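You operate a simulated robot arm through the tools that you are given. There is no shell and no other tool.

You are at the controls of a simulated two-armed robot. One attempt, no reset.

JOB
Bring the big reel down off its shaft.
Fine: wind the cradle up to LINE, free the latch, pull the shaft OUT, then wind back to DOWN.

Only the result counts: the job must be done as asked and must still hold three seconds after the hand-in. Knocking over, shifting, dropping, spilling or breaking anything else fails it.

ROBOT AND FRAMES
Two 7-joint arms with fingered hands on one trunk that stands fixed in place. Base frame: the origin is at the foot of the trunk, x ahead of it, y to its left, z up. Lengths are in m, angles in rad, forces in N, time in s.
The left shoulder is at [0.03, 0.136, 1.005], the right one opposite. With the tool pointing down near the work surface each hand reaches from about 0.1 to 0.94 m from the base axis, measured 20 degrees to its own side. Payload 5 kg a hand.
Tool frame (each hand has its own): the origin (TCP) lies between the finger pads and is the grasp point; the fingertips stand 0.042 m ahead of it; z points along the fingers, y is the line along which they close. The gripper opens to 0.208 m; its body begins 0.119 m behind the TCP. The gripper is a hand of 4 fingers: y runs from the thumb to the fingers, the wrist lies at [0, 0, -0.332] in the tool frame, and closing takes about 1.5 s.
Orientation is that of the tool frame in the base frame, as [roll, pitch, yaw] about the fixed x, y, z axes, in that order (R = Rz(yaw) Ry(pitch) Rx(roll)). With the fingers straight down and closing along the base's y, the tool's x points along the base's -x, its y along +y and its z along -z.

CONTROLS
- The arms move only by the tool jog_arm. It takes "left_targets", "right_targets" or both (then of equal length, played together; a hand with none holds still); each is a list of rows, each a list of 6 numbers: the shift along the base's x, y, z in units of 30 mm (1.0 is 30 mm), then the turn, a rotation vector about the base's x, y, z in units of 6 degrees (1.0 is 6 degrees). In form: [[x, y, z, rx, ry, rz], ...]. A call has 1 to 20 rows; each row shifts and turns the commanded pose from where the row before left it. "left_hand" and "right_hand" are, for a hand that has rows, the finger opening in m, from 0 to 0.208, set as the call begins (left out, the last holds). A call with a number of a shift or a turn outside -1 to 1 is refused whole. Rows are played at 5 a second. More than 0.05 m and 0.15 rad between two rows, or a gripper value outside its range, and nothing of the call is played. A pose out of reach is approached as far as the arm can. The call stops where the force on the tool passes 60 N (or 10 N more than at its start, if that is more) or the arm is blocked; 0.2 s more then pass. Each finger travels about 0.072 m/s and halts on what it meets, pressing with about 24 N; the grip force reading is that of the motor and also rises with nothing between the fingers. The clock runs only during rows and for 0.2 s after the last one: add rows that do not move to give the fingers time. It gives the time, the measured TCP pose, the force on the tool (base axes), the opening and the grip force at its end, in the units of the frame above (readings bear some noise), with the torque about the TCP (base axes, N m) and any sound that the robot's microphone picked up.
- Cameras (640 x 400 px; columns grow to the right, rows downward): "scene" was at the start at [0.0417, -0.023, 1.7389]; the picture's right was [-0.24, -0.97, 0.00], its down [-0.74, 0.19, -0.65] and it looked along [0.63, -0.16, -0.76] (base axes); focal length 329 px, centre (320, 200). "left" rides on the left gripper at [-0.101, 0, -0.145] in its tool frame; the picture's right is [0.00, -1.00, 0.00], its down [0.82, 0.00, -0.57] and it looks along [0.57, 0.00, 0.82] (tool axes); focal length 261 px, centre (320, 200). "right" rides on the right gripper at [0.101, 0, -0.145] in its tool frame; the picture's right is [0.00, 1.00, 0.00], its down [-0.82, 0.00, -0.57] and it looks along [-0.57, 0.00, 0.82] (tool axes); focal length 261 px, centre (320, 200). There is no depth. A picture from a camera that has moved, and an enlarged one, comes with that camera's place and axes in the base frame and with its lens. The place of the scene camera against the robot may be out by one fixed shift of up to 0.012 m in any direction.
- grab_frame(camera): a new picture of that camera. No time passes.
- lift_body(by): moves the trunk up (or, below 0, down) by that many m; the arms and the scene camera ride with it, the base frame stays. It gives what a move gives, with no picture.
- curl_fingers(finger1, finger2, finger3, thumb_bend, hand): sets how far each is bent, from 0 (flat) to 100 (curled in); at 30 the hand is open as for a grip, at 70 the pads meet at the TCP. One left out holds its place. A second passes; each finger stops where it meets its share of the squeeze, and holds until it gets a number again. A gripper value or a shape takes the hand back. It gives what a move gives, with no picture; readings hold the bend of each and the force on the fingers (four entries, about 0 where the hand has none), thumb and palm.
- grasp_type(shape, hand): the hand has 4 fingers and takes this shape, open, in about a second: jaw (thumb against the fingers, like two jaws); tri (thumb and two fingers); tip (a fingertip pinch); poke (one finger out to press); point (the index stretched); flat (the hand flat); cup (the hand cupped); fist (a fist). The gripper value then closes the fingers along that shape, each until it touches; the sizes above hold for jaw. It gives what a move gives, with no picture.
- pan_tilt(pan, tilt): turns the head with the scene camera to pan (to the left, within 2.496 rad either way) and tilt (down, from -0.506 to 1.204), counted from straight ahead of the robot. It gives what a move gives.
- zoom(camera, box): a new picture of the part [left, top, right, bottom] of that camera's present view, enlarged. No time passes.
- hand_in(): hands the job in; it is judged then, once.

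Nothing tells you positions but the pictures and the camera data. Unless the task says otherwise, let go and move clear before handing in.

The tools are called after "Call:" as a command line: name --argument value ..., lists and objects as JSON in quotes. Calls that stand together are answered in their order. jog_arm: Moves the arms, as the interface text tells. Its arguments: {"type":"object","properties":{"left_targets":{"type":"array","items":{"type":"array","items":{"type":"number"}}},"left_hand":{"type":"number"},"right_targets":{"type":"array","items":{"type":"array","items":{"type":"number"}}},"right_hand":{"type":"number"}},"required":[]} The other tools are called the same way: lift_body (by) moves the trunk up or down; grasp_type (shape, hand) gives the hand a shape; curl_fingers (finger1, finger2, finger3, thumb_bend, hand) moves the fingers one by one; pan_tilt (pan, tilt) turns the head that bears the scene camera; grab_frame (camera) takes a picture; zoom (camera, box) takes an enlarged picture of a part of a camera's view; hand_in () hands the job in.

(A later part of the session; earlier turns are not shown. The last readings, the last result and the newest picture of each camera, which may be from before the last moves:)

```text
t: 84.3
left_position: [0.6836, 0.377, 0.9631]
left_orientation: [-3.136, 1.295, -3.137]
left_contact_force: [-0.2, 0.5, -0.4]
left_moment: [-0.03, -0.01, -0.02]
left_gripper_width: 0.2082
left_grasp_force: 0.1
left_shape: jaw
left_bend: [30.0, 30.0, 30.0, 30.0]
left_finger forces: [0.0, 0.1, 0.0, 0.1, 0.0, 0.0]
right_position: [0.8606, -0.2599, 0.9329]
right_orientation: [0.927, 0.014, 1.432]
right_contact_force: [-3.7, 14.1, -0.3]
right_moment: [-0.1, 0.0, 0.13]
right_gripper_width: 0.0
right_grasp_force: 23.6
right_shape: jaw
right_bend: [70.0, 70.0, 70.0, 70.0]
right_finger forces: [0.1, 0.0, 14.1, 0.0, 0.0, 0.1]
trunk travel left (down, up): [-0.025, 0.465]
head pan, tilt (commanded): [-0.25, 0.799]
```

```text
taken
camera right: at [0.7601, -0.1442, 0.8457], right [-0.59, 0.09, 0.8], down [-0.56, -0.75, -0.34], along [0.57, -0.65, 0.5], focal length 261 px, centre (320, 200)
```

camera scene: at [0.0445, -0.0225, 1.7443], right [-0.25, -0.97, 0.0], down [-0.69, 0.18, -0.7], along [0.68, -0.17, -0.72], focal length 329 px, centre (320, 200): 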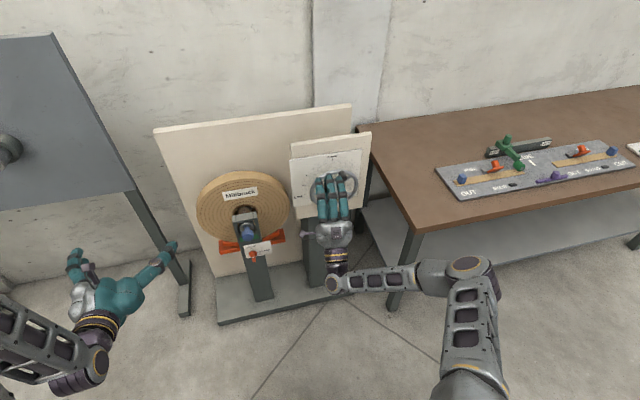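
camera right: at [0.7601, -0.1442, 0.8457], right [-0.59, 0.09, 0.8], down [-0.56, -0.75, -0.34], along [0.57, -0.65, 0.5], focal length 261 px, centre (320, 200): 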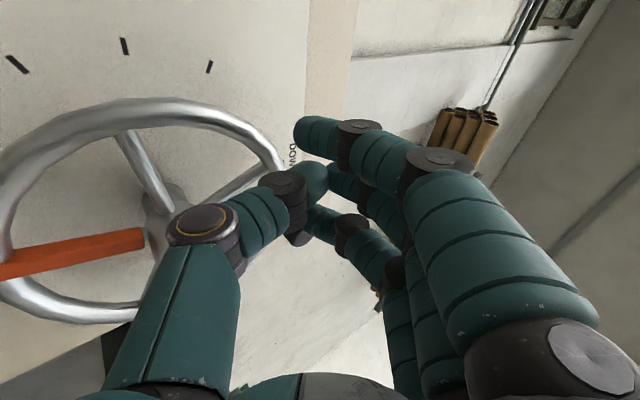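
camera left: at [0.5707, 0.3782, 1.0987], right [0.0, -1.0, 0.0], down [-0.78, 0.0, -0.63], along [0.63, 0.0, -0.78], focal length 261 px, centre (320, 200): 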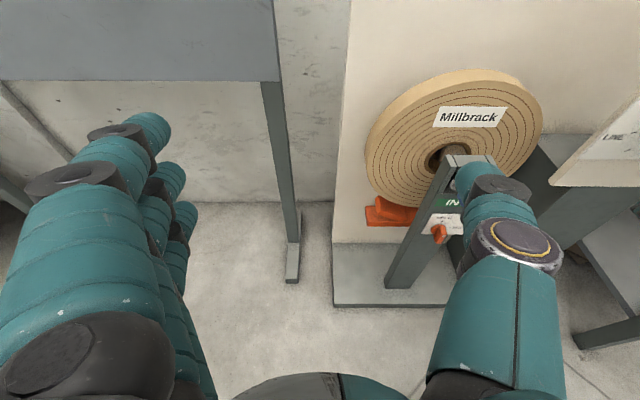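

Force rose to 14 N, perhaps the cradle taking the reel's weight. I'll look at the cradle and then go on.

Call:
zoom --camera "scene" --box '[185, 160, 305, 310]'

Call:
jog_arm --right_targets '[[0, -0.143, 0.055, 0.5, 0, 0], [0, -0.143, 0.055, 0.5, 0, 0], [0, -0.15, 0.042, 0.5, 0, 0], [0, -0.15, 0.042, 0.5, 0, 0], [0, -0.153, 0.025, 0.5, 0, 0], [0, -0.153, 0.025, 0.5, 0, 0]]'

Call:
zoom --camera "scene" --box '[185, 160, 305, 310]'

Call:
grab_frame --camera "right"

```text
2.67 times, centred on (245, 235) of scene
camera zoom: at [0.0445, -0.0225, 1.7443], right [-0.25, -0.97, 0.0], down [-0.69, 0.18, -0.7], along [0.68, -0.17, -0.72], focal length 877 px, centre (520, 107)
```

zoom: 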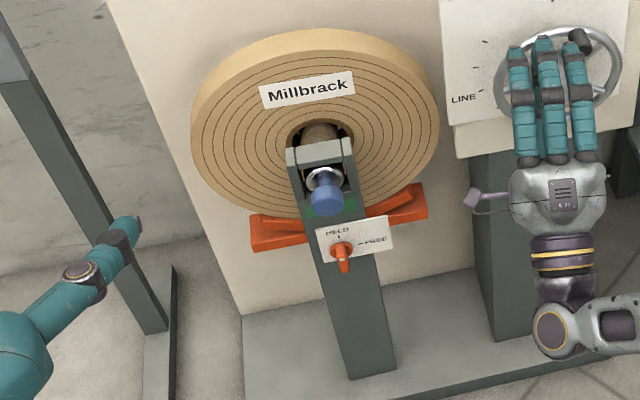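

```text
t: 85.7
left_position: [0.6833, 0.3768, 0.9629]
left_orientation: [-3.137, 1.294, -3.138]
left_contact_force: [-0.3, 0.7, -1.1]
left_moment: [0.02, 0.02, -0.04]
left_gripper_width: 0.2082
left_grasp_force: 0.1
left_shape: jaw
left_bend: [30.0, 30.0, 30.0, 30.0]
left_finger forces: [0.0, 0.0, 0.0, 0.0, 0.0, 0.1]
right_position: [0.8584, -0.2853, 0.9421]
right_orientation: [0.972, -0.3, 1.426]
right_contact_force: [1.1, 14.7, 5.5]
right_moment: [-0.21, -0.13, 0.33]
right_gripper_width: 0.0
right_grasp_force: 24.1
right_shape: jaw
right_bend: [70.0, 70.0, 70.0, 70.0]
right_finger forces: [0.1, 0.0, 12.6, 0.0, 0.0, 0.0]
trunk travel left (down, up): [-0.025, 0.465]
head pan, tilt (commanded): [-0.25, 0.799]
```

```text
2.67 times, centred on (245, 235) of scene
camera zoom: at [0.0444, -0.0225, 1.7443], right [-0.25, -0.97, 0.0], down [-0.69, 0.18, -0.7], along [0.68, -0.17, -0.72], focal length 877 px, centre (520, 107)
```

zoom: 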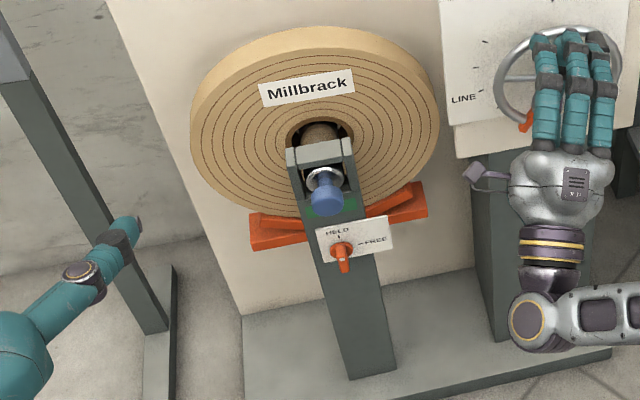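

```text
taken
camera right: at [0.759, -0.1496, 0.8933], right [-0.59, -0.16, 0.79], down [-0.56, -0.61, -0.55], along [0.57, -0.77, 0.27], focal length 261 px, centre (320, 200)
```

right: 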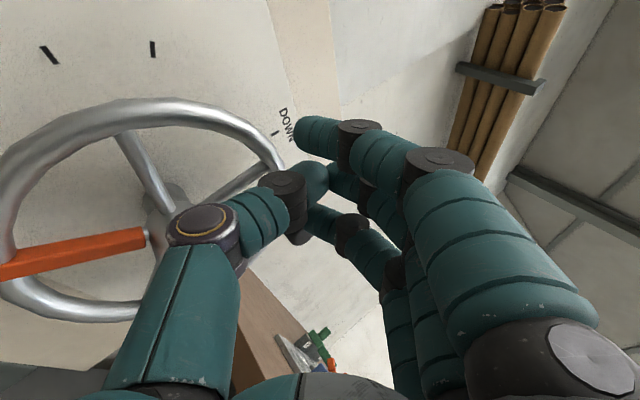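

The cradle is now up against the reel and the pointer is at the lower left, about 217° round. I go 18° more, then check it against the LINE mark.

Call:
jog_arm --right_targets '[[0, -0.153, 0.01, 0.5, 0, 0], [0, -0.153, 0.01, 0.5, 0, 0], [0, -0.155, -0.007, 0.5, 0, 0], [0, -0.155, -0.007, 0.5, 0, 0], [0, -0.153, -0.023, 0.5, 0, 0], [0, -0.153, -0.023, 0.5, 0, 0]]'

Call:
zoom --camera "scene" --box '[285, 130, 375, 230]'

Call:
grab_frame --camera "right"

```text
t: 87.1
left_position: [0.6812, 0.3768, 0.9631]
left_orientation: [-3.136, 1.292, -3.138]
left_contact_force: [-0.3, -1.1, 0.0]
left_moment: [0.01, 0.02, 0.01]
left_gripper_width: 0.2079
left_grasp_force: 0.0
left_shape: jaw
left_bend: [30.0, 30.0, 30.0, 30.0]
left_finger forces: [0.0, 0.1, 0.1, 0.0, 0.1, 0.1]
right_position: [0.8583, -0.3144, 0.9392]
right_orientation: [1.026, -0.61, 1.399]
right_contact_force: [2.5, 11.0, 10.9]
right_moment: [-0.29, -0.24, 0.29]
right_gripper_width: 0.0
right_grasp_force: 23.8
right_shape: jaw
right_bend: [70.0, 70.0, 70.0, 70.0]
right_finger forces: [0.0, 0.1, 12.5, 0.1, 0.1, 0.1]
trunk travel left (down, up): [-0.025, 0.465]
head pan, tilt (commanded): [-0.25, 0.799]
```

```text
4.00 times, centred on (330, 180) of scene
camera zoom: at [0.0439, -0.0227, 1.7443], right [-0.25, -0.97, 0.0], down [-0.69, 0.18, -0.7], along [0.68, -0.17, -0.72], focal length 1316 px, centre (280, 280)
```

zoom: 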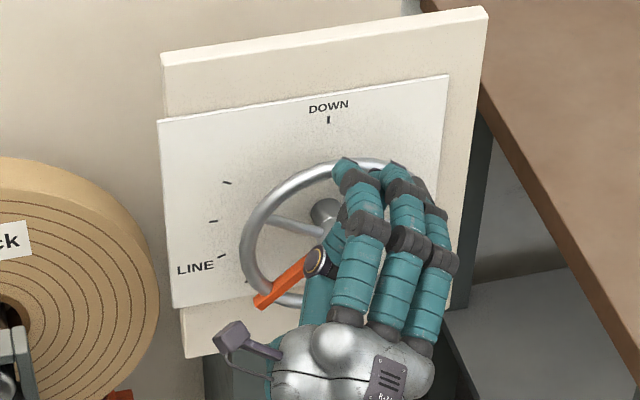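

```text
taken
camera right: at [0.7588, -0.169, 0.9358], right [-0.59, -0.4, 0.7], down [-0.56, -0.41, -0.72], along [0.57, -0.82, 0.02], focal length 261 px, centre (320, 200)
```

right: 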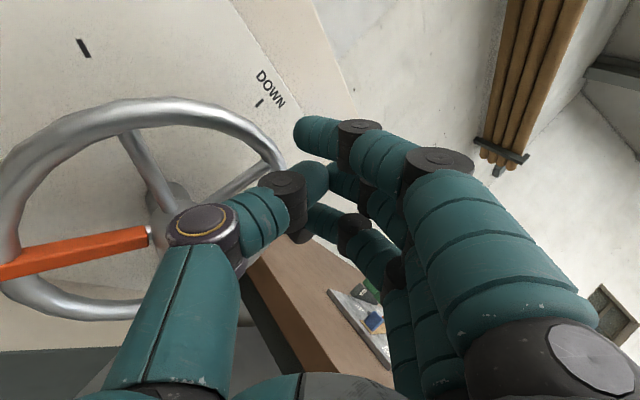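

Comparing marks in the scene picture, the pointer stands at the tick before LINE, about 25° short. I continue 18° more and re-measure.

Call:
jog_arm --right_targets '[[0, -0.15, -0.038, 0.5, 0, 0], [0, -0.15, -0.038, 0.5, 0, 0], [0, -0.145, -0.055, 0.5, 0, 0], [0, -0.145, -0.055, 0.5, 0, 0], [0, -0.138, -0.07, 0.5, 0, 0], [0, -0.138, -0.07, 0.5, 0, 0]]'

Call:
zoom --camera "scene" --box '[285, 130, 375, 230]'

Call:
zoom --camera "scene" --box '[185, 160, 305, 310]'

```text
t: 88.5
left_position: [0.6819, 0.3758, 0.9625]
left_orientation: [-3.139, 1.294, -3.14]
left_contact_force: [0.7, 0.0, -1.0]
left_moment: [0.02, -0.03, 0.02]
left_gripper_width: 0.2084
left_grasp_force: 0.1
left_shape: jaw
left_bend: [30.0, 30.0, 30.0, 30.0]
left_finger forces: [0.1, 0.0, 0.0, 0.1, 0.1, 0.0]
right_position: [0.857, -0.3402, 0.9286]
right_orientation: [1.113, -0.918, 1.34]
right_contact_force: [0.6, 5.5, 14.1]
right_moment: [-0.33, -0.3, 0.14]
right_gripper_width: 0.0
right_grasp_force: 23.5
right_shape: jaw
right_bend: [70.0, 70.0, 70.0, 70.0]
right_finger forces: [0.0, 0.0, 12.2, 0.0, 0.1, 0.1]
trunk travel left (down, up): [-0.025, 0.465]
head pan, tilt (commanded): [-0.25, 0.799]
```

```text
4.00 times, centred on (330, 180) of scene
camera zoom: at [0.0437, -0.0231, 1.7443], right [-0.25, -0.97, 0.0], down [-0.69, 0.18, -0.7], along [0.68, -0.17, -0.72], focal length 1316 px, centre (280, 280)
```

zoom: 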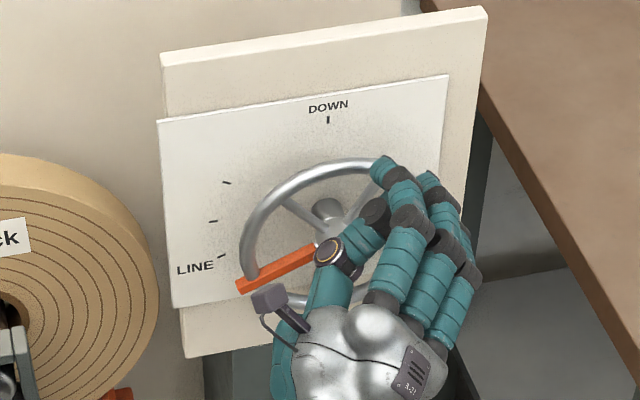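

```text
2.67 times, centred on (245, 235) of scene
camera zoom: at [0.0437, -0.0231, 1.7443], right [-0.25, -0.97, 0.0], down [-0.69, 0.18, -0.7], along [0.68, -0.17, -0.72], focal length 877 px, centre (520, 107)
```

zoom: 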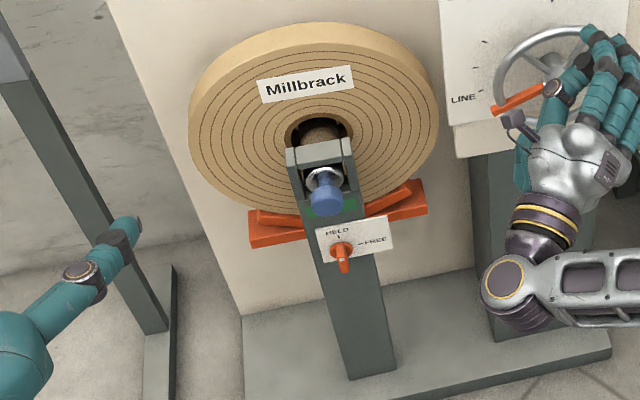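

The reel is visibly lifting on the cradle and the pointer is about 5° short of LINE. I nudge the last bit slowly.

Call:
jog_arm --right_targets '[[0, -0.073, -0.046, 0.278, 0, 0], [0, -0.073, -0.046, 0.278, 0, 0], [0, 0, 0, 0, 0, 0]]'

Call:
zoom --camera "scene" --box '[300, 165, 360, 215]'

Call:
grab_frame --camera "left"

```text
t: 89.3
left_position: [0.6821, 0.3759, 0.9635]
left_orientation: [-3.139, 1.293, -3.139]
left_contact_force: [0.4, -0.3, 0.3]
left_moment: [0.03, 0.03, 0.03]
left_gripper_width: 0.208
left_grasp_force: 0.0
left_shape: jaw
left_bend: [30.0, 30.0, 30.0, 30.0]
left_finger forces: [0.1, 0.1, 0.0, 0.1, 0.0, 0.0]
right_position: [0.858, -0.3447, 0.9268]
right_orientation: [1.135, -0.974, 1.32]
right_contact_force: [-4.2, 6.0, 12.0]
right_moment: [-0.27, -0.14, -0.03]
right_gripper_width: 0.0
right_grasp_force: 23.8
right_shape: jaw
right_bend: [70.0, 70.0, 70.0, 70.0]
right_finger forces: [0.0, 0.1, 12.6, 0.0, 0.1, 0.0]
trunk travel left (down, up): [-0.025, 0.465]
head pan, tilt (commanded): [-0.25, 0.799]
```

```text
8.00 times, centred on (330, 190) of scene
camera zoom: at [0.0433, -0.023, 1.7443], right [-0.25, -0.97, 0.0], down [-0.69, 0.18, -0.7], along [0.68, -0.17, -0.72], focal length 2632 px, centre (240, 280)
```

zoom: 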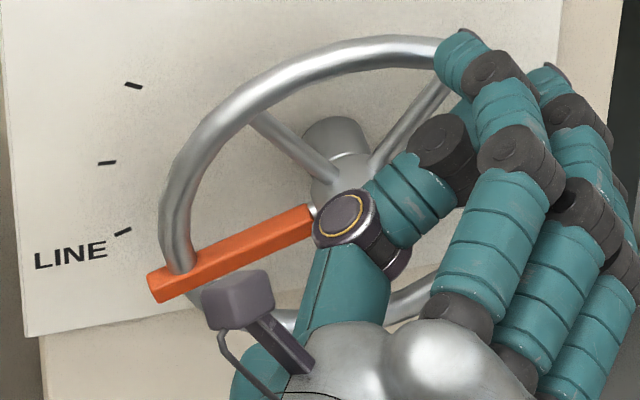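

```text
taken
camera left: at [0.5704, 0.3771, 1.0991], right [0.0, -1.0, 0.01], down [-0.77, 0.0, -0.63], along [0.63, 0.0, -0.77], focal length 261 px, centre (320, 200)
```

left: 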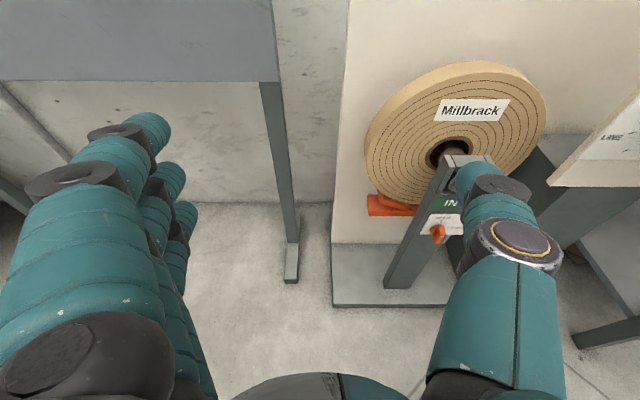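

Pointer about 2° short by my measurement. One more tiny nudge, then I'll back the hand off carefully to see whether the wheel holds.

Call:
jog_arm --right_targets '[[0, -0.088, -0.056, 0.333, 0, 0], [0, 0, 0, 0, 0, 0]]'

Call:
zoom --camera "scene" --box '[300, 165, 360, 215]'

```text
t: 89.9
left_position: [0.6818, 0.3759, 0.963]
left_orientation: [-3.138, 1.293, -3.141]
left_contact_force: [-0.5, 0.0, -0.2]
left_moment: [-0.03, 0.02, 0.01]
left_gripper_width: 0.208
left_grasp_force: 0.0
left_shape: jaw
left_bend: [30.0, 30.0, 30.0, 30.0]
left_finger forces: [0.0, 0.0, 0.1, 0.1, 0.0, 0.1]
right_position: [0.8587, -0.3467, 0.9265]
right_orientation: [1.149, -1.006, 1.309]
right_contact_force: [-4.3, 6.0, 13.5]
right_moment: [-0.3, -0.09, -0.05]
right_gripper_width: 0.0
right_grasp_force: 24.4
right_shape: jaw
right_bend: [70.0, 70.0, 70.0, 70.0]
right_finger forces: [0.0, 0.0, 14.2, 0.0, 0.1, 0.1]
trunk travel left (down, up): [-0.025, 0.465]
head pan, tilt (commanded): [-0.25, 0.799]
```

```text
8.00 times, centred on (330, 190) of scene
camera zoom: at [0.0431, -0.0229, 1.7443], right [-0.25, -0.97, 0.0], down [-0.69, 0.18, -0.7], along [0.68, -0.17, -0.72], focal length 2632 px, centre (240, 280)
```

zoom: 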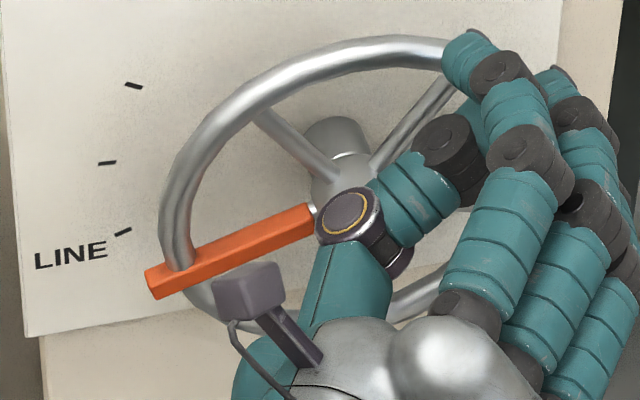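

Projecting the pointer tip onto the dial puts it right on the LINE tick. I back the finger off by a few millimetres to test that the wheel holds by itself.

Call:
jog_arm --right_targets '[[0, 0.06, 0.1, 0, 0, 0], [0, 0.06, 0.1, 0, 0, 0], [0, 0, 0, 0, 0, 0]]'

Call:
zoom --camera "scene" --box '[300, 165, 360, 215]'

```text
t: 90.7
left_position: [0.682, 0.3758, 0.9627]
left_orientation: [-3.138, 1.293, 3.14]
left_contact_force: [-0.7, 0.7, 0.0]
left_moment: [0.01, 0.0, -0.02]
left_gripper_width: 0.2075
left_grasp_force: 0.0
left_shape: jaw
left_bend: [30.0, 30.0, 30.0, 30.0]
left_finger forces: [0.1, 0.1, 0.1, 0.0, 0.0, 0.0]
right_position: [0.8592, -0.3451, 0.9297]
right_orientation: [1.155, -1.007, 1.305]
right_contact_force: [-0.2, -0.5, 0.0]
right_moment: [0.01, -0.03, 0.0]
right_gripper_width: 0.0
right_grasp_force: 24.1
right_shape: jaw
right_bend: [70.0, 70.0, 70.0, 70.0]
right_finger forces: [0.0, 0.1, 0.2, 0.0, 0.0, 0.0]
trunk travel left (down, up): [-0.025, 0.465]
head pan, tilt (commanded): [-0.25, 0.799]
```

```text
8.00 times, centred on (330, 190) of scene
camera zoom: at [0.0448, -0.0241, 1.7442], right [-0.25, -0.97, 0.0], down [-0.69, 0.18, -0.7], along [0.68, -0.17, -0.72], focal length 2632 px, centre (240, 280)
```

zoom: 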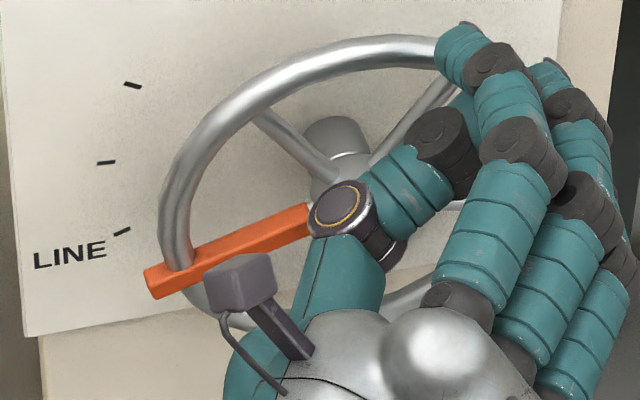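

The wheel holds at LINE with no load on the finger. I withdraw the right hand straight back and then check dial and reel up close.

Call:
jog_arm --right_targets '[[-0.8, 0, 0, 0, 0, 0], [-1, 0, 0, 0, 0, 0], [-1, 0, 0, 0, 0, 0], [-1, -0.5, 0, 0, 0, 0], [0, -0.5, 0, 0, 0, 0], [0, 0, 0, 0, 0, 0]]'

Call:
grab_frame --camera "scene"

Call:
zoom --camera "scene" --box '[285, 130, 375, 230]'

Call:
zoom --camera "left" --box '[350, 60, 560, 300]'

Call:
grab_frame --camera "right"

```text
t: 92.1
left_position: [0.6823, 0.3761, 0.9629]
left_orientation: [-3.14, 1.293, -3.14]
left_contact_force: [0.4, -0.1, -0.1]
left_moment: [0.0, -0.01, -0.01]
left_gripper_width: 0.2081
left_grasp_force: 0.0
left_shape: jaw
left_bend: [30.0, 30.0, 30.0, 30.0]
left_finger forces: [0.0, 0.1, 0.0, 0.0, 0.0, 0.1]
right_position: [0.7451, -0.3761, 0.9292]
right_orientation: [1.153, -1.007, 1.309]
right_contact_force: [-0.3, 0.4, 0.3]
right_moment: [-0.03, 0.03, 0.0]
right_gripper_width: 0.0001
right_grasp_force: 24.1
right_shape: jaw
right_bend: [70.0, 70.0, 70.0, 70.0]
right_finger forces: [0.0, 0.0, 0.1, 0.1, 0.0, 0.0]
trunk travel left (down, up): [-0.025, 0.465]
head pan, tilt (commanded): [-0.25, 0.799]
```

```text
taken
camera scene: at [0.0448, -0.0239, 1.7442], right [-0.25, -0.97, 0.0], down [-0.69, 0.18, -0.7], along [0.68, -0.17, -0.72], focal length 329 px, centre (320, 200)
```

scene: 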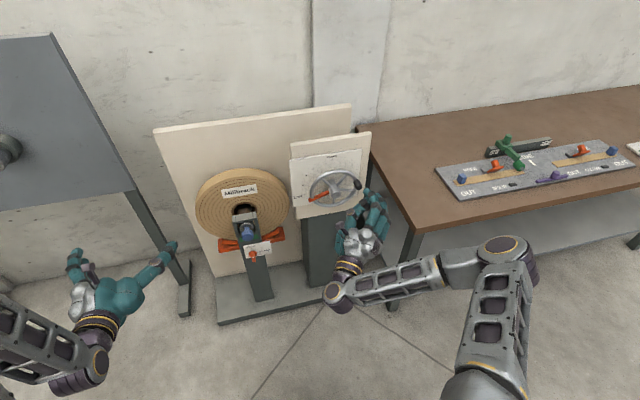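

```text
4.00 times, centred on (330, 180) of scene
camera zoom: at [0.0448, -0.0239, 1.7442], right [-0.25, -0.97, 0.0], down [-0.69, 0.18, -0.7], along [0.68, -0.17, -0.72], focal length 1316 px, centre (280, 280)
```

zoom: 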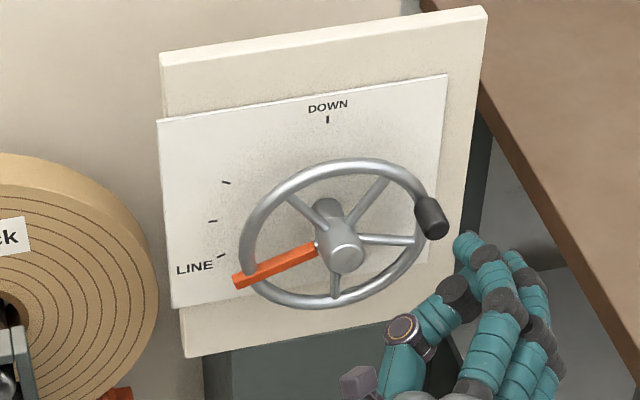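

```text
1.67 times, centred on (455, 180) of left
camera zoom: at [0.5713, 0.3765, 1.0988], right [0.0, -1.0, 0.01], down [-0.78, 0.0, -0.63], along [0.63, 0.0, -0.78], focal length 434 px, centre (95, 233)
```

zoom: 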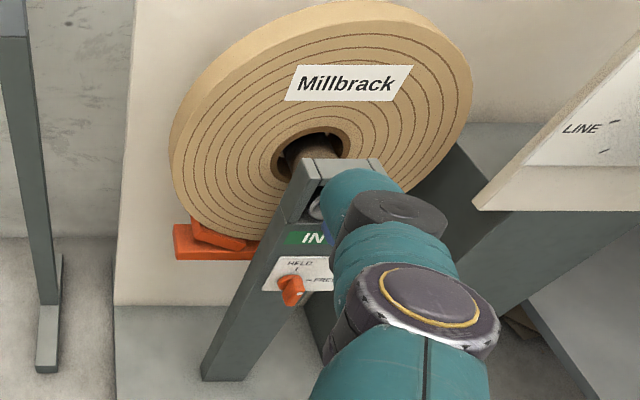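

```text
taken
camera right: at [0.6461, -0.2408, 0.9839], right [-0.59, -0.64, 0.48], down [-0.57, -0.09, -0.82], along [0.57, -0.76, -0.31], focal length 261 px, centre (320, 200)
```

right: 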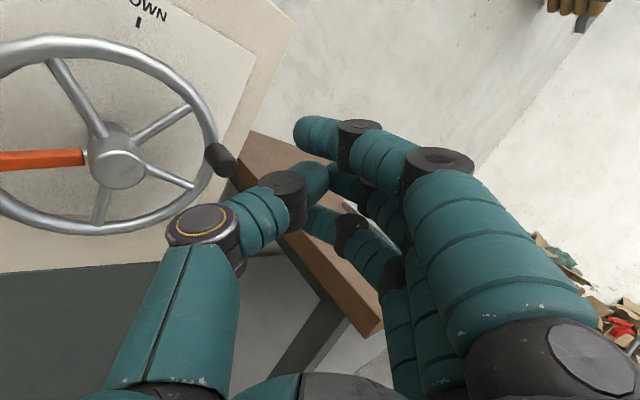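

The reel now sits on the raised cradle with a gap all round the shaft. Next is the latch. The right arm's present posture works well at low height, so I'll unroll the right hand along the reverse of its path, 10 cm clear of the wheel, and use it for the latch.

Call:
jog_arm --right_targets '[[0, 0.263, 0.167, -1, 0, 0], [0, 0.277, 0.14, -1, 0, 0], [0, 0.29, 0.11, -1, 0, 0], [0, 0.3, 0.077, -1, 0, 0], [0, 0.307, 0.047, -1, 0, 0], [0, 0.31, 0.013, -1, 0, 0], [0, 0.307, -0.02, -1, 0, 0], [0, 0.307, -0.05, -1, 0, 0], [0, 0.3, -0.083, -1, 0, 0], [0, 0.287, -0.11, -1, 0, 0], [0, 0.277, -0.143, -1, 0, 0], [0, 0.257, -0.173, -1, 0, 0], [0, 0.24, -0.197, -1, 0, 0], [0, 0.217, -0.22, -1, 0, 0]]'

Call:
jog_arm --right_targets '[[0, 0.193, -0.24, -1, 0, 0], [0, 0.167, -0.263, -1, 0, 0], [0, 0.14, -0.277, -1, 0, 0], [0, 0.11, -0.29, -1, 0, 0], [0, 0.077, -0.3, -1, 0, 0], [0, 0.047, -0.307, -1, 0, 0], [0, 0.013, -0.31, -1, 0, 0], [0, -0.02, -0.307, -1, 0, 0], [0, -0.05, -0.307, -1, 0, 0], [0, -0.083, -0.3, -1, 0, 0], [0, -0.113, -0.287, -1, 0, 0], [0, -0.14, -0.277, -1, 0, 0], [0, -0.173, -0.257, -1, 0, 0], [0, -0.197, -0.24, -1, 0, 0]]'

Call:
grab_frame --camera "scene"

```text
t: 95.1
left_position: [0.6833, 0.3762, 0.9636]
left_orientation: [-3.141, 1.296, 3.141]
left_contact_force: [-0.4, 0.3, -0.7]
left_moment: [0.0, 0.02, 0.01]
left_gripper_width: 0.2079
left_grasp_force: 0.1
left_shape: jaw
left_bend: [30.0, 30.0, 30.0, 30.0]
left_finger forces: [0.1, 0.0, 0.0, 0.0, 0.0, 0.0]
right_position: [0.745, -0.2564, 0.9167]
right_orientation: [0.861, 0.438, 1.417]
right_contact_force: [-0.2, -0.4, -0.1]
right_moment: [-0.01, -0.01, -0.01]
right_gripper_width: 0.0001
right_grasp_force: 24.0
right_shape: jaw
right_bend: [70.0, 70.0, 70.0, 70.0]
right_finger forces: [0.0, 0.0, 0.0, 0.0, 0.1, 0.0]
trunk travel left (down, up): [-0.025, 0.465]
head pan, tilt (commanded): [-0.25, 0.799]
```

```text
t: 98.1
left_position: [0.6808, 0.3755, 0.963]
left_orientation: [-3.139, 1.293, -3.141]
left_contact_force: [-0.6, 0.6, 0.2]
left_moment: [-0.02, -0.01, -0.02]
left_gripper_width: 0.2082
left_grasp_force: 0.2
left_shape: jaw
left_bend: [30.0, 30.0, 30.0, 30.0]
left_finger forces: [0.1, 0.0, 0.1, 0.0, 0.0, 0.0]
right_position: [0.7448, -0.2562, 0.7977]
right_orientation: [-1.84, 1.204, -1.172]
right_contact_force: [0.0, -0.4, -0.3]
right_moment: [0.0, -0.02, -0.03]
right_gripper_width: 0.0
right_grasp_force: 24.1
right_shape: jaw
right_bend: [70.0, 70.0, 70.0, 70.0]
right_finger forces: [0.0, 0.0, 0.0, 0.0, 0.0, 0.1]
trunk travel left (down, up): [-0.025, 0.465]
head pan, tilt (commanded): [-0.25, 0.799]
```

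```text
taken
camera scene: at [0.0446, -0.0238, 1.7442], right [-0.25, -0.97, 0.0], down [-0.69, 0.18, -0.7], along [0.68, -0.17, -0.72], focal length 329 px, centre (320, 200)
```

scene: 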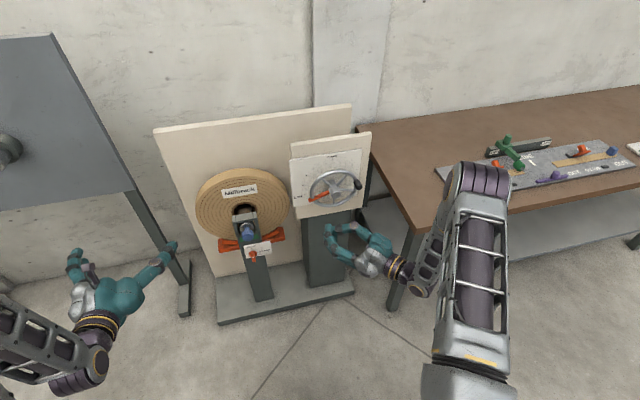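

The path back worked. Now I bring the right hand down and in front of the latch, still well short of it, finishing the unroll on the way.

Call:
jog_arm --right_targets '[[0, 0.5, -0.45, -1, 0, 0], [0, 0.5, -0.45, -1, 0, 0], [0, 0.5, -0.45, -1, 0, 0], [0, 0.5, -0.45, -1, 0, 0], [0, 0.5, -0.45, -1, 0, 0], [0, 0.5, -0.45, -1, 0, 0], [0, 0.5, -0.45, -1, 0, 0], [0, 0.5, -0.45, -1, 0, 0], [0, 0.5, -0.45, -1, 0, 0], [0, 0.5, -0.45, -1, 0, 0], [0, 0.5, -0.45, -1, 0, 0], [0, 0, 0, 0, 0, 0]]'

Call:
grab_frame --camera "scene"

Call:
grab_frame --camera "right"

```text
t: 100.7
left_position: [0.6819, 0.3744, 0.962]
left_orientation: [-3.139, 1.292, -3.141]
left_contact_force: [0.2, -0.5, -0.8]
left_moment: [0.03, -0.04, 0.02]
left_gripper_width: 0.2081
left_grasp_force: 0.0
left_shape: jaw
left_bend: [30.0, 30.0, 30.0, 30.0]
left_finger forces: [0.0, 0.0, 0.0, 0.0, 0.0, 0.0]
right_position: [0.746, -0.0923, 0.6497]
right_orientation: [-2.203, 0.079, -1.432]
right_contact_force: [-0.4, 0.0, -0.3]
right_moment: [0.04, 0.01, -0.01]
right_gripper_width: 0.0
right_grasp_force: 24.3
right_shape: jaw
right_bend: [70.0, 70.0, 70.0, 70.0]
right_finger forces: [0.0, 0.0, 0.1, 0.1, 0.0, 0.0]
trunk travel left (down, up): [-0.025, 0.465]
head pan, tilt (commanded): [-0.25, 0.799]
```

```text
taken
camera scene: at [0.0448, -0.0244, 1.7442], right [-0.25, -0.97, 0.0], down [-0.69, 0.18, -0.7], along [0.68, -0.17, -0.72], focal length 329 px, centre (320, 200)
```

scene: 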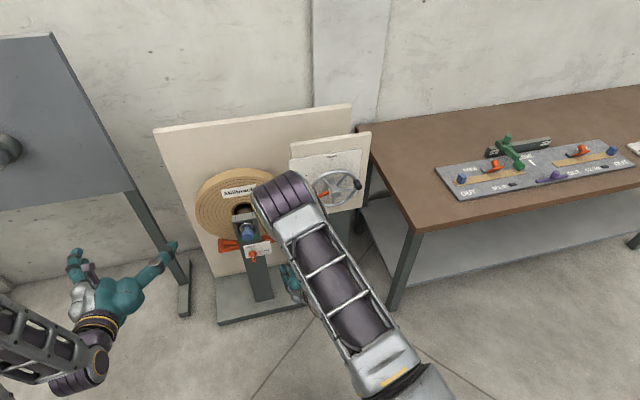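

```text
taken
camera right: at [0.6458, -0.2138, 0.7265], right [-0.59, -0.01, -0.8], down [-0.56, 0.72, 0.4], along [0.57, 0.69, -0.44], focal length 261 px, centre (320, 200)
```

right: 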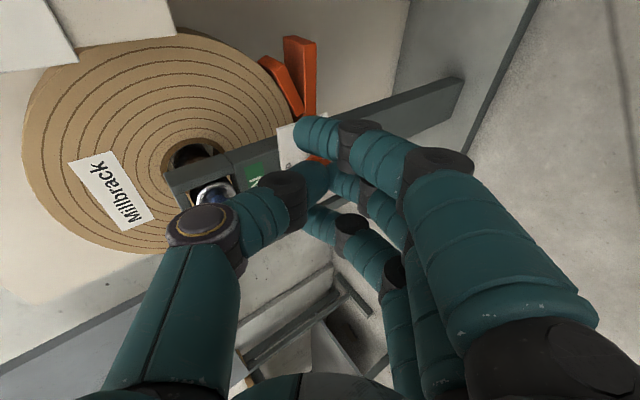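

Still good. I lower to the latch's height and come closer, keeping to its right.

Call:
jog_arm --right_targets '[[0.3, 0.33, -0.84, 0, 0, 0], [0.3, 0.33, -0.84, 0, 0, 0], [0.3, 0.33, -0.84, 0, 0, 0], [0.3, 0.33, -0.84, 0, 0, 0], [0.3, 0.33, -0.84, 0, 0, 0], [0.3, 0.33, -0.84, 0, 0, 0], [0, 0, 0, 0, 0, 0]]'

Call:
grab_frame --camera "right"

Call:
grab_frame --camera "left"

```text
t: 102.3
left_position: [0.6833, 0.3763, 0.9632]
left_orientation: [-3.139, 1.294, 3.14]
left_contact_force: [-0.8, 1.0, 0.2]
left_moment: [-0.02, -0.01, 0.01]
left_gripper_width: 0.2081
left_grasp_force: 0.0
left_shape: jaw
left_bend: [30.0, 30.0, 30.0, 30.0]
left_finger forces: [0.0, 0.0, 0.1, 0.0, 0.1, 0.1]
right_position: [0.8002, -0.0343, 0.4993]
right_orientation: [-2.202, 0.083, -1.429]
right_contact_force: [0.0, 0.1, 0.2]
right_moment: [0.0, 0.01, 0.02]
right_gripper_width: 0.0002
right_grasp_force: 24.1
right_shape: jaw
right_bend: [70.0, 70.0, 70.0, 70.0]
right_finger forces: [0.1, 0.0, 0.1, 0.0, 0.0, 0.1]
trunk travel left (down, up): [-0.025, 0.465]
head pan, tilt (commanded): [-0.25, 0.799]
```

```text
taken
camera right: at [0.7011, -0.1562, 0.5758], right [-0.59, -0.01, -0.8], down [-0.56, 0.72, 0.41], along [0.57, 0.7, -0.43], focal length 261 px, centre (320, 200)
```

right: 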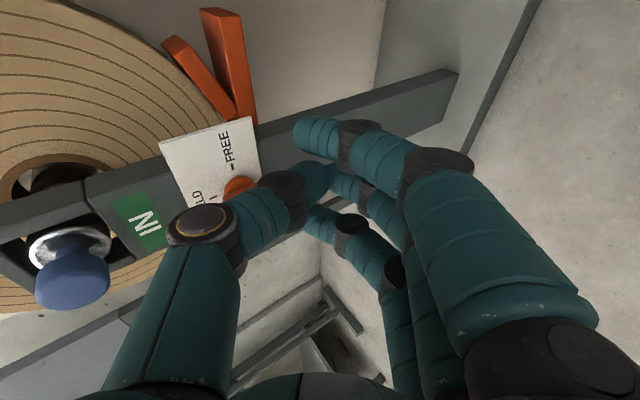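

```text
taken
camera left: at [0.5711, 0.3767, 1.0989], right [0.0, -1.0, 0.01], down [-0.78, 0.0, -0.63], along [0.63, 0.0, -0.78], focal length 261 px, centre (320, 200)
```

left: 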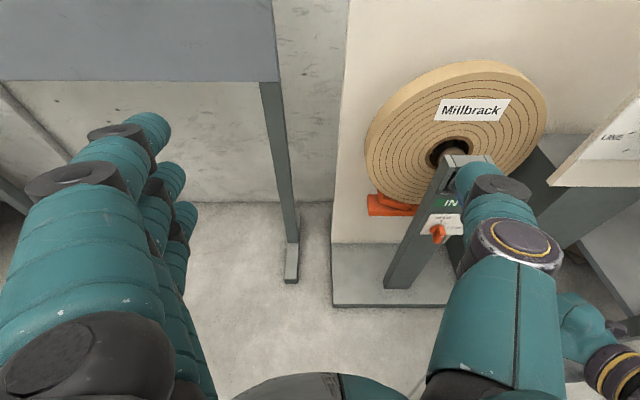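

The latch knob is where I predicted. I move in to its depth, to the right of its lower end.

Call:
jog_arm --right_targets '[[0.9, 0, 0, 0, 0, 0], [0.9, 0, 0, 0, 0, 0], [0.9, 0, 0, 0, 0, 0], [0.9, 0, 0, 0, 0, 0], [0, 0, 0, 0, 0, 0]]'

Call:
zoom --camera "left" --box '[380, 180, 480, 290]'

Call:
grab_frame --camera "right"

Call:
zoom --camera "scene" --box '[205, 190, 305, 310]'

```text
t: 103.5
left_position: [0.6831, 0.3761, 0.9626]
left_orientation: [-3.14, 1.294, 3.141]
left_contact_force: [0.1, 0.1, 0.0]
left_moment: [0.01, 0.0, -0.02]
left_gripper_width: 0.2078
left_grasp_force: 0.0
left_shape: jaw
left_bend: [30.0, 30.0, 30.0, 30.0]
left_finger forces: [0.1, 0.1, 0.1, 0.0, 0.1, 0.0]
right_position: [0.9078, -0.0326, 0.4999]
right_orientation: [-2.203, 0.082, -1.43]
right_contact_force: [0.1, 0.0, -0.1]
right_moment: [0.02, -0.02, 0.0]
right_gripper_width: 0.0
right_grasp_force: 24.5
right_shape: jaw
right_bend: [70.0, 70.0, 70.0, 70.0]
right_finger forces: [0.0, 0.0, 0.1, 0.0, 0.0, 0.1]
trunk travel left (down, up): [-0.025, 0.465]
head pan, tilt (commanded): [-0.25, 0.799]
```

```text
3.64 times, centred on (430, 235) of left
camera zoom: at [0.5711, 0.3768, 1.0988], right [0.0, -1.0, 0.01], down [-0.78, 0.0, -0.63], along [0.63, 0.0, -0.78], focal length 948 px, centre (-80, 73)
```

zoom: 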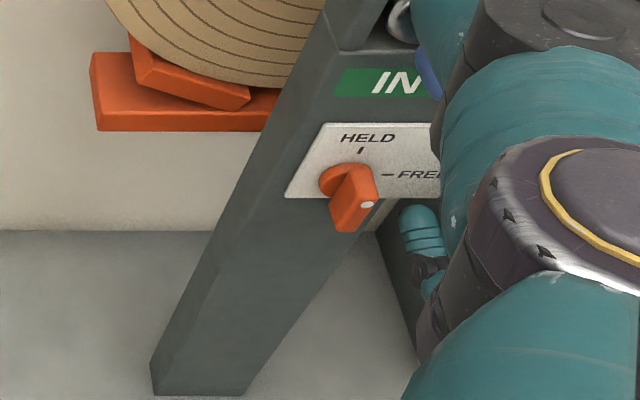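

```text
taken
camera right: at [0.809, -0.154, 0.5775], right [-0.59, -0.01, -0.8], down [-0.56, 0.72, 0.41], along [0.57, 0.7, -0.43], focal length 261 px, centre (320, 200)
```

right: 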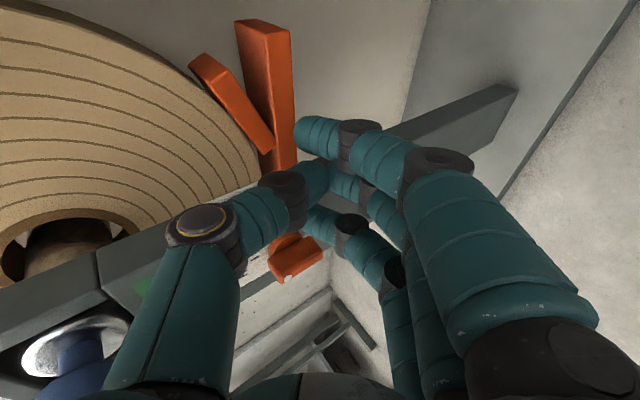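

```text
3.33 times, centred on (255, 250) of scene
camera zoom: at [0.0447, -0.0237, 1.7442], right [-0.25, -0.97, 0.0], down [-0.69, 0.18, -0.7], along [0.68, -0.17, -0.72], focal length 1097 px, centre (537, 33)
```

zoom: 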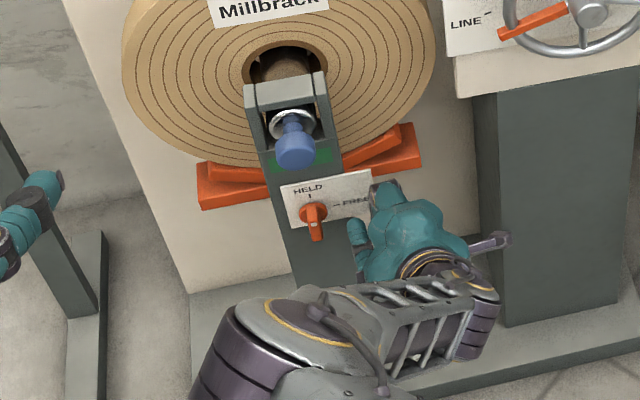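

I can see the knob and my third finger beside its lower end. I move left slowly until contact.

Call:
jog_arm --right_targets '[[0, 0.4, 0, 0, 0, 0], [0, 0.3, 0, 0, 0, 0], [0, 0.1, 0, 0, 0, 0], [0, 0.1, 0, 0, 0, 0], [0, 0.1, 0, 0, 0, 0]]'

Call:
zoom --camera "left" --box '[380, 180, 480, 290]'

Call:
zoom --camera "scene" --box '[235, 220, 285, 270]'

```text
t: 104.7
left_position: [0.6835, 0.3765, 0.963]
left_orientation: [-3.14, 1.292, -3.141]
left_contact_force: [0.3, 0.5, 0.5]
left_moment: [-0.03, -0.02, -0.06]
left_gripper_width: 0.2079
left_grasp_force: 0.0
left_shape: jaw
left_bend: [30.0, 30.0, 30.0, 30.0]
left_finger forces: [0.1, 0.0, 0.0, 0.1, 0.0, 0.0]
right_position: [0.9078, -0.0024, 0.4989]
right_orientation: [-2.202, 0.079, -1.431]
right_contact_force: [0.0, -0.4, -0.3]
right_moment: [0.0, 0.02, -0.01]
right_gripper_width: 0.0
right_grasp_force: 23.7
right_shape: jaw
right_bend: [70.0, 70.0, 70.0, 70.0]
right_finger forces: [0.0, 0.0, 0.0, 0.0, 0.0, 0.1]
trunk travel left (down, up): [-0.025, 0.465]
head pan, tilt (commanded): [-0.25, 0.799]
```

```text
3.64 times, centred on (430, 235) of left
camera zoom: at [0.5713, 0.3768, 1.0987], right [0.0, -1.0, 0.01], down [-0.78, 0.0, -0.63], along [0.63, 0.0, -0.78], focal length 948 px, centre (-80, 73)
```

zoom: 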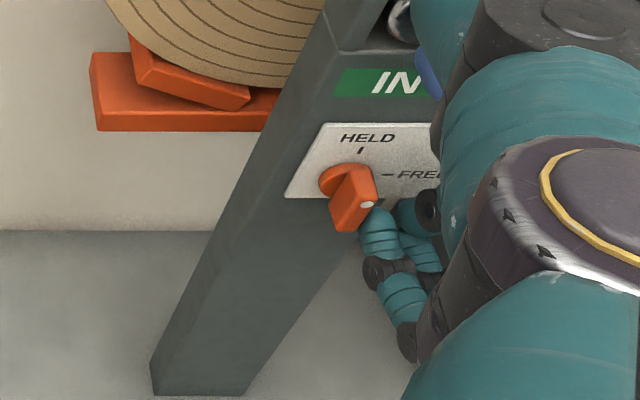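

```text
8.00 times, centred on (260, 245) of scene
camera zoom: at [0.0448, -0.0237, 1.7442], right [-0.25, -0.97, 0.0], down [-0.69, 0.18, -0.7], along [0.68, -0.17, -0.72], focal length 2632 px, centre (800, -160)
```

zoom: 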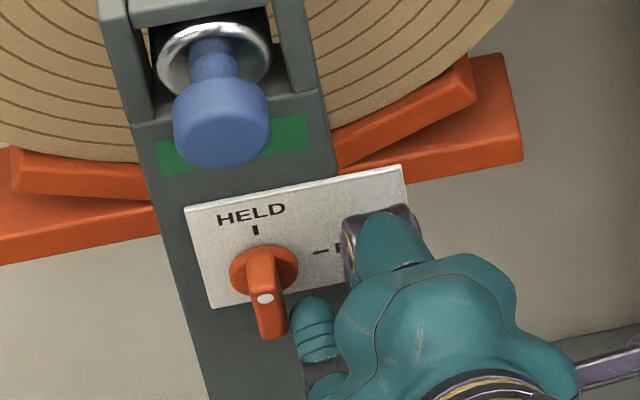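

Finger and knob are about to touch. I press in a few millimetres and then swing the hand about the latch's own axis for the first 30°.

Call:
jog_arm --right_targets '[[0, 0.12, 0, 0, 0, 0], [0, 0.022, -0.11, 0.5, 0, 0], [0, 0.022, -0.11, 0.5, 0, 0], [0, 0.033, -0.107, 0.5, 0, 0], [0, 0.033, -0.107, 0.5, 0, 0], [0, 0.043, -0.102, 0.5, 0, 0], [0, 0.043, -0.102, 0.5, 0, 0], [0, 0.055, -0.098, 0.5, 0, 0], [0, 0.055, -0.098, 0.5, 0, 0], [0, 0.063, -0.092, 0.5, 0, 0], [0, 0.063, -0.092, 0.5, 0, 0]]'

Call:
zoom --camera "left" --box '[380, 180, 480, 290]'

Call:
zoom --camera "scene" --box '[235, 220, 285, 270]'

```text
t: 107.1
left_position: [0.6826, 0.3763, 0.962]
left_orientation: [-3.14, 1.292, -3.139]
left_contact_force: [0.9, -0.1, 0.1]
left_moment: [-0.03, -0.01, -0.01]
left_gripper_width: 0.208
left_grasp_force: 0.1
left_shape: jaw
left_bend: [30.0, 30.0, 30.0, 30.0]
left_finger forces: [0.0, 0.1, 0.0, 0.0, 0.0, 0.0]
right_position: [0.9054, 0.0132, 0.4674]
right_orientation: [-2.118, 0.6, -1.4]
right_contact_force: [-0.2, 0.2, 0.8]
right_moment: [-0.04, 0.04, 0.0]
right_gripper_width: 0.0002
right_grasp_force: 24.0
right_shape: jaw
right_bend: [70.0, 70.0, 70.0, 70.0]
right_finger forces: [0.1, 0.1, 0.7, 0.0, 0.1, 0.0]
trunk travel left (down, up): [-0.025, 0.465]
head pan, tilt (commanded): [-0.25, 0.799]
```

```text
3.64 times, centred on (430, 235) of left
camera zoom: at [0.5713, 0.3767, 1.0987], right [0.0, -1.0, 0.01], down [-0.78, 0.0, -0.63], along [0.63, 0.0, -0.78], focal length 948 px, centre (-80, 73)
```

zoom: 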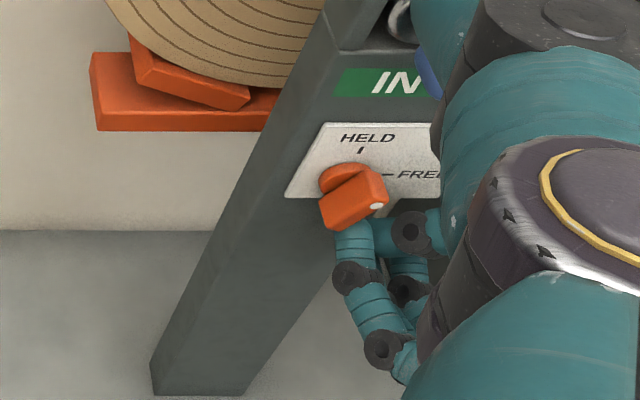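

```text
8.00 times, centred on (260, 245) of scene
camera zoom: at [0.045, -0.0239, 1.7442], right [-0.25, -0.97, 0.0], down [-0.69, 0.18, -0.7], along [0.68, -0.17, -0.72], focal length 2632 px, centre (800, -160)
```

zoom: 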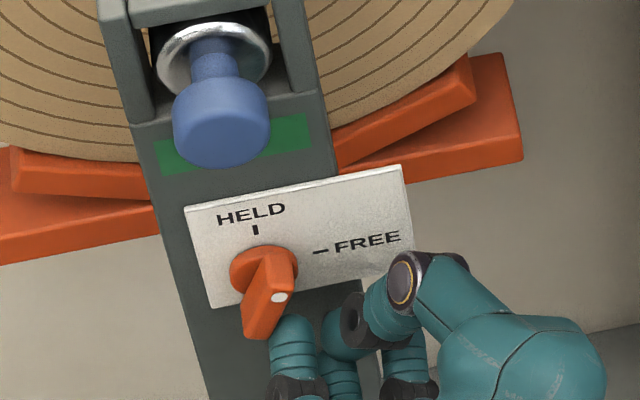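

The latch knob is turning easily; the white dot is already moving toward FREE. I continue the swing to about 75°.

Call:
jog_arm --right_targets '[[0, 0.075, -0.083, 0.5, 0, 0], [0, 0.075, -0.083, 0.5, 0, 0], [0, 0.082, -0.077, 0.5, 0, 0], [0, 0.082, -0.077, 0.5, 0, 0], [0, 0.088, -0.067, 0.5, 0, 0], [0, 0.088, -0.067, 0.5, 0, 0], [0, 0.097, -0.057, 0.5, 0, 0], [0, 0.097, -0.057, 0.5, 0, 0], [0, 0.102, -0.048, 0.5, 0, 0], [0, 0.102, -0.048, 0.5, 0, 0], [0, 0.105, -0.035, 0.5, 0, 0], [0, 0.105, -0.035, 0.5, 0, 0]]'

Call:
zoom --camera "left" --box '[380, 180, 480, 290]'

Call:
zoom --camera "scene" --box '[235, 220, 285, 270]'

```text
t: 109.7
left_position: [0.6854, 0.3741, 0.9624]
left_orientation: [-3.141, 1.289, 3.14]
left_contact_force: [0.9, 0.2, 0.7]
left_moment: [0.03, -0.01, 0.06]
left_gripper_width: 0.2079
left_grasp_force: 0.1
left_shape: jaw
left_bend: [30.0, 30.0, 30.0, 30.0]
left_finger forces: [0.0, 0.0, 0.0, 0.0, 0.0, 0.0]
right_position: [0.9104, 0.048, 0.4645]
right_orientation: [-1.959, 1.108, -1.285]
right_contact_force: [-4.2, -15.0, -35.2]
right_moment: [-0.43, 0.42, -0.11]
right_gripper_width: 0.0001
right_grasp_force: 23.8
right_shape: jaw
right_bend: [70.0, 70.0, 70.0, 70.0]
right_finger forces: [0.1, 0.0, 34.4, 0.0, 0.1, 0.1]
right hand out of reach, approached as far as the arm can: row 10, 11, 12
trunk travel left (down, up): [-0.025, 0.465]
head pan, tilt (commanded): [-0.25, 0.799]
```

```text
3.64 times, centred on (430, 235) of left
camera zoom: at [0.5739, 0.3752, 1.0971], right [0.0, -1.0, 0.0], down [-0.78, 0.0, -0.63], along [0.63, 0.0, -0.78], focal length 948 px, centre (-80, 73)
```

zoom: 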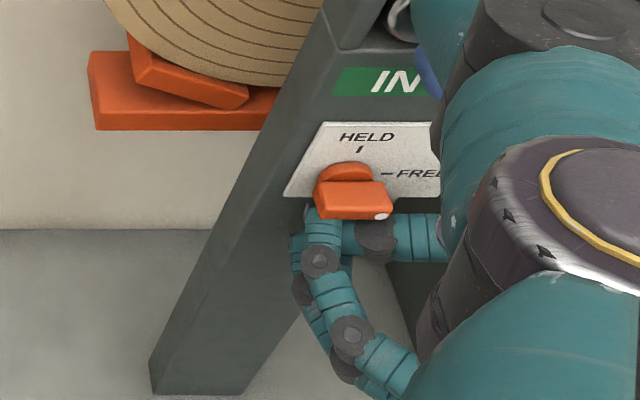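

```text
8.00 times, centred on (260, 245) of scene
camera zoom: at [0.0483, -0.0249, 1.7436], right [-0.25, -0.97, 0.0], down [-0.7, 0.18, -0.7], along [0.67, -0.17, -0.72], focal length 2632 px, centre (800, -160)
```

zoom: 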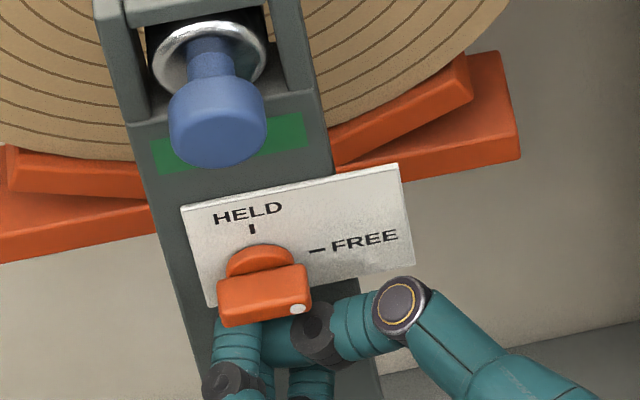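

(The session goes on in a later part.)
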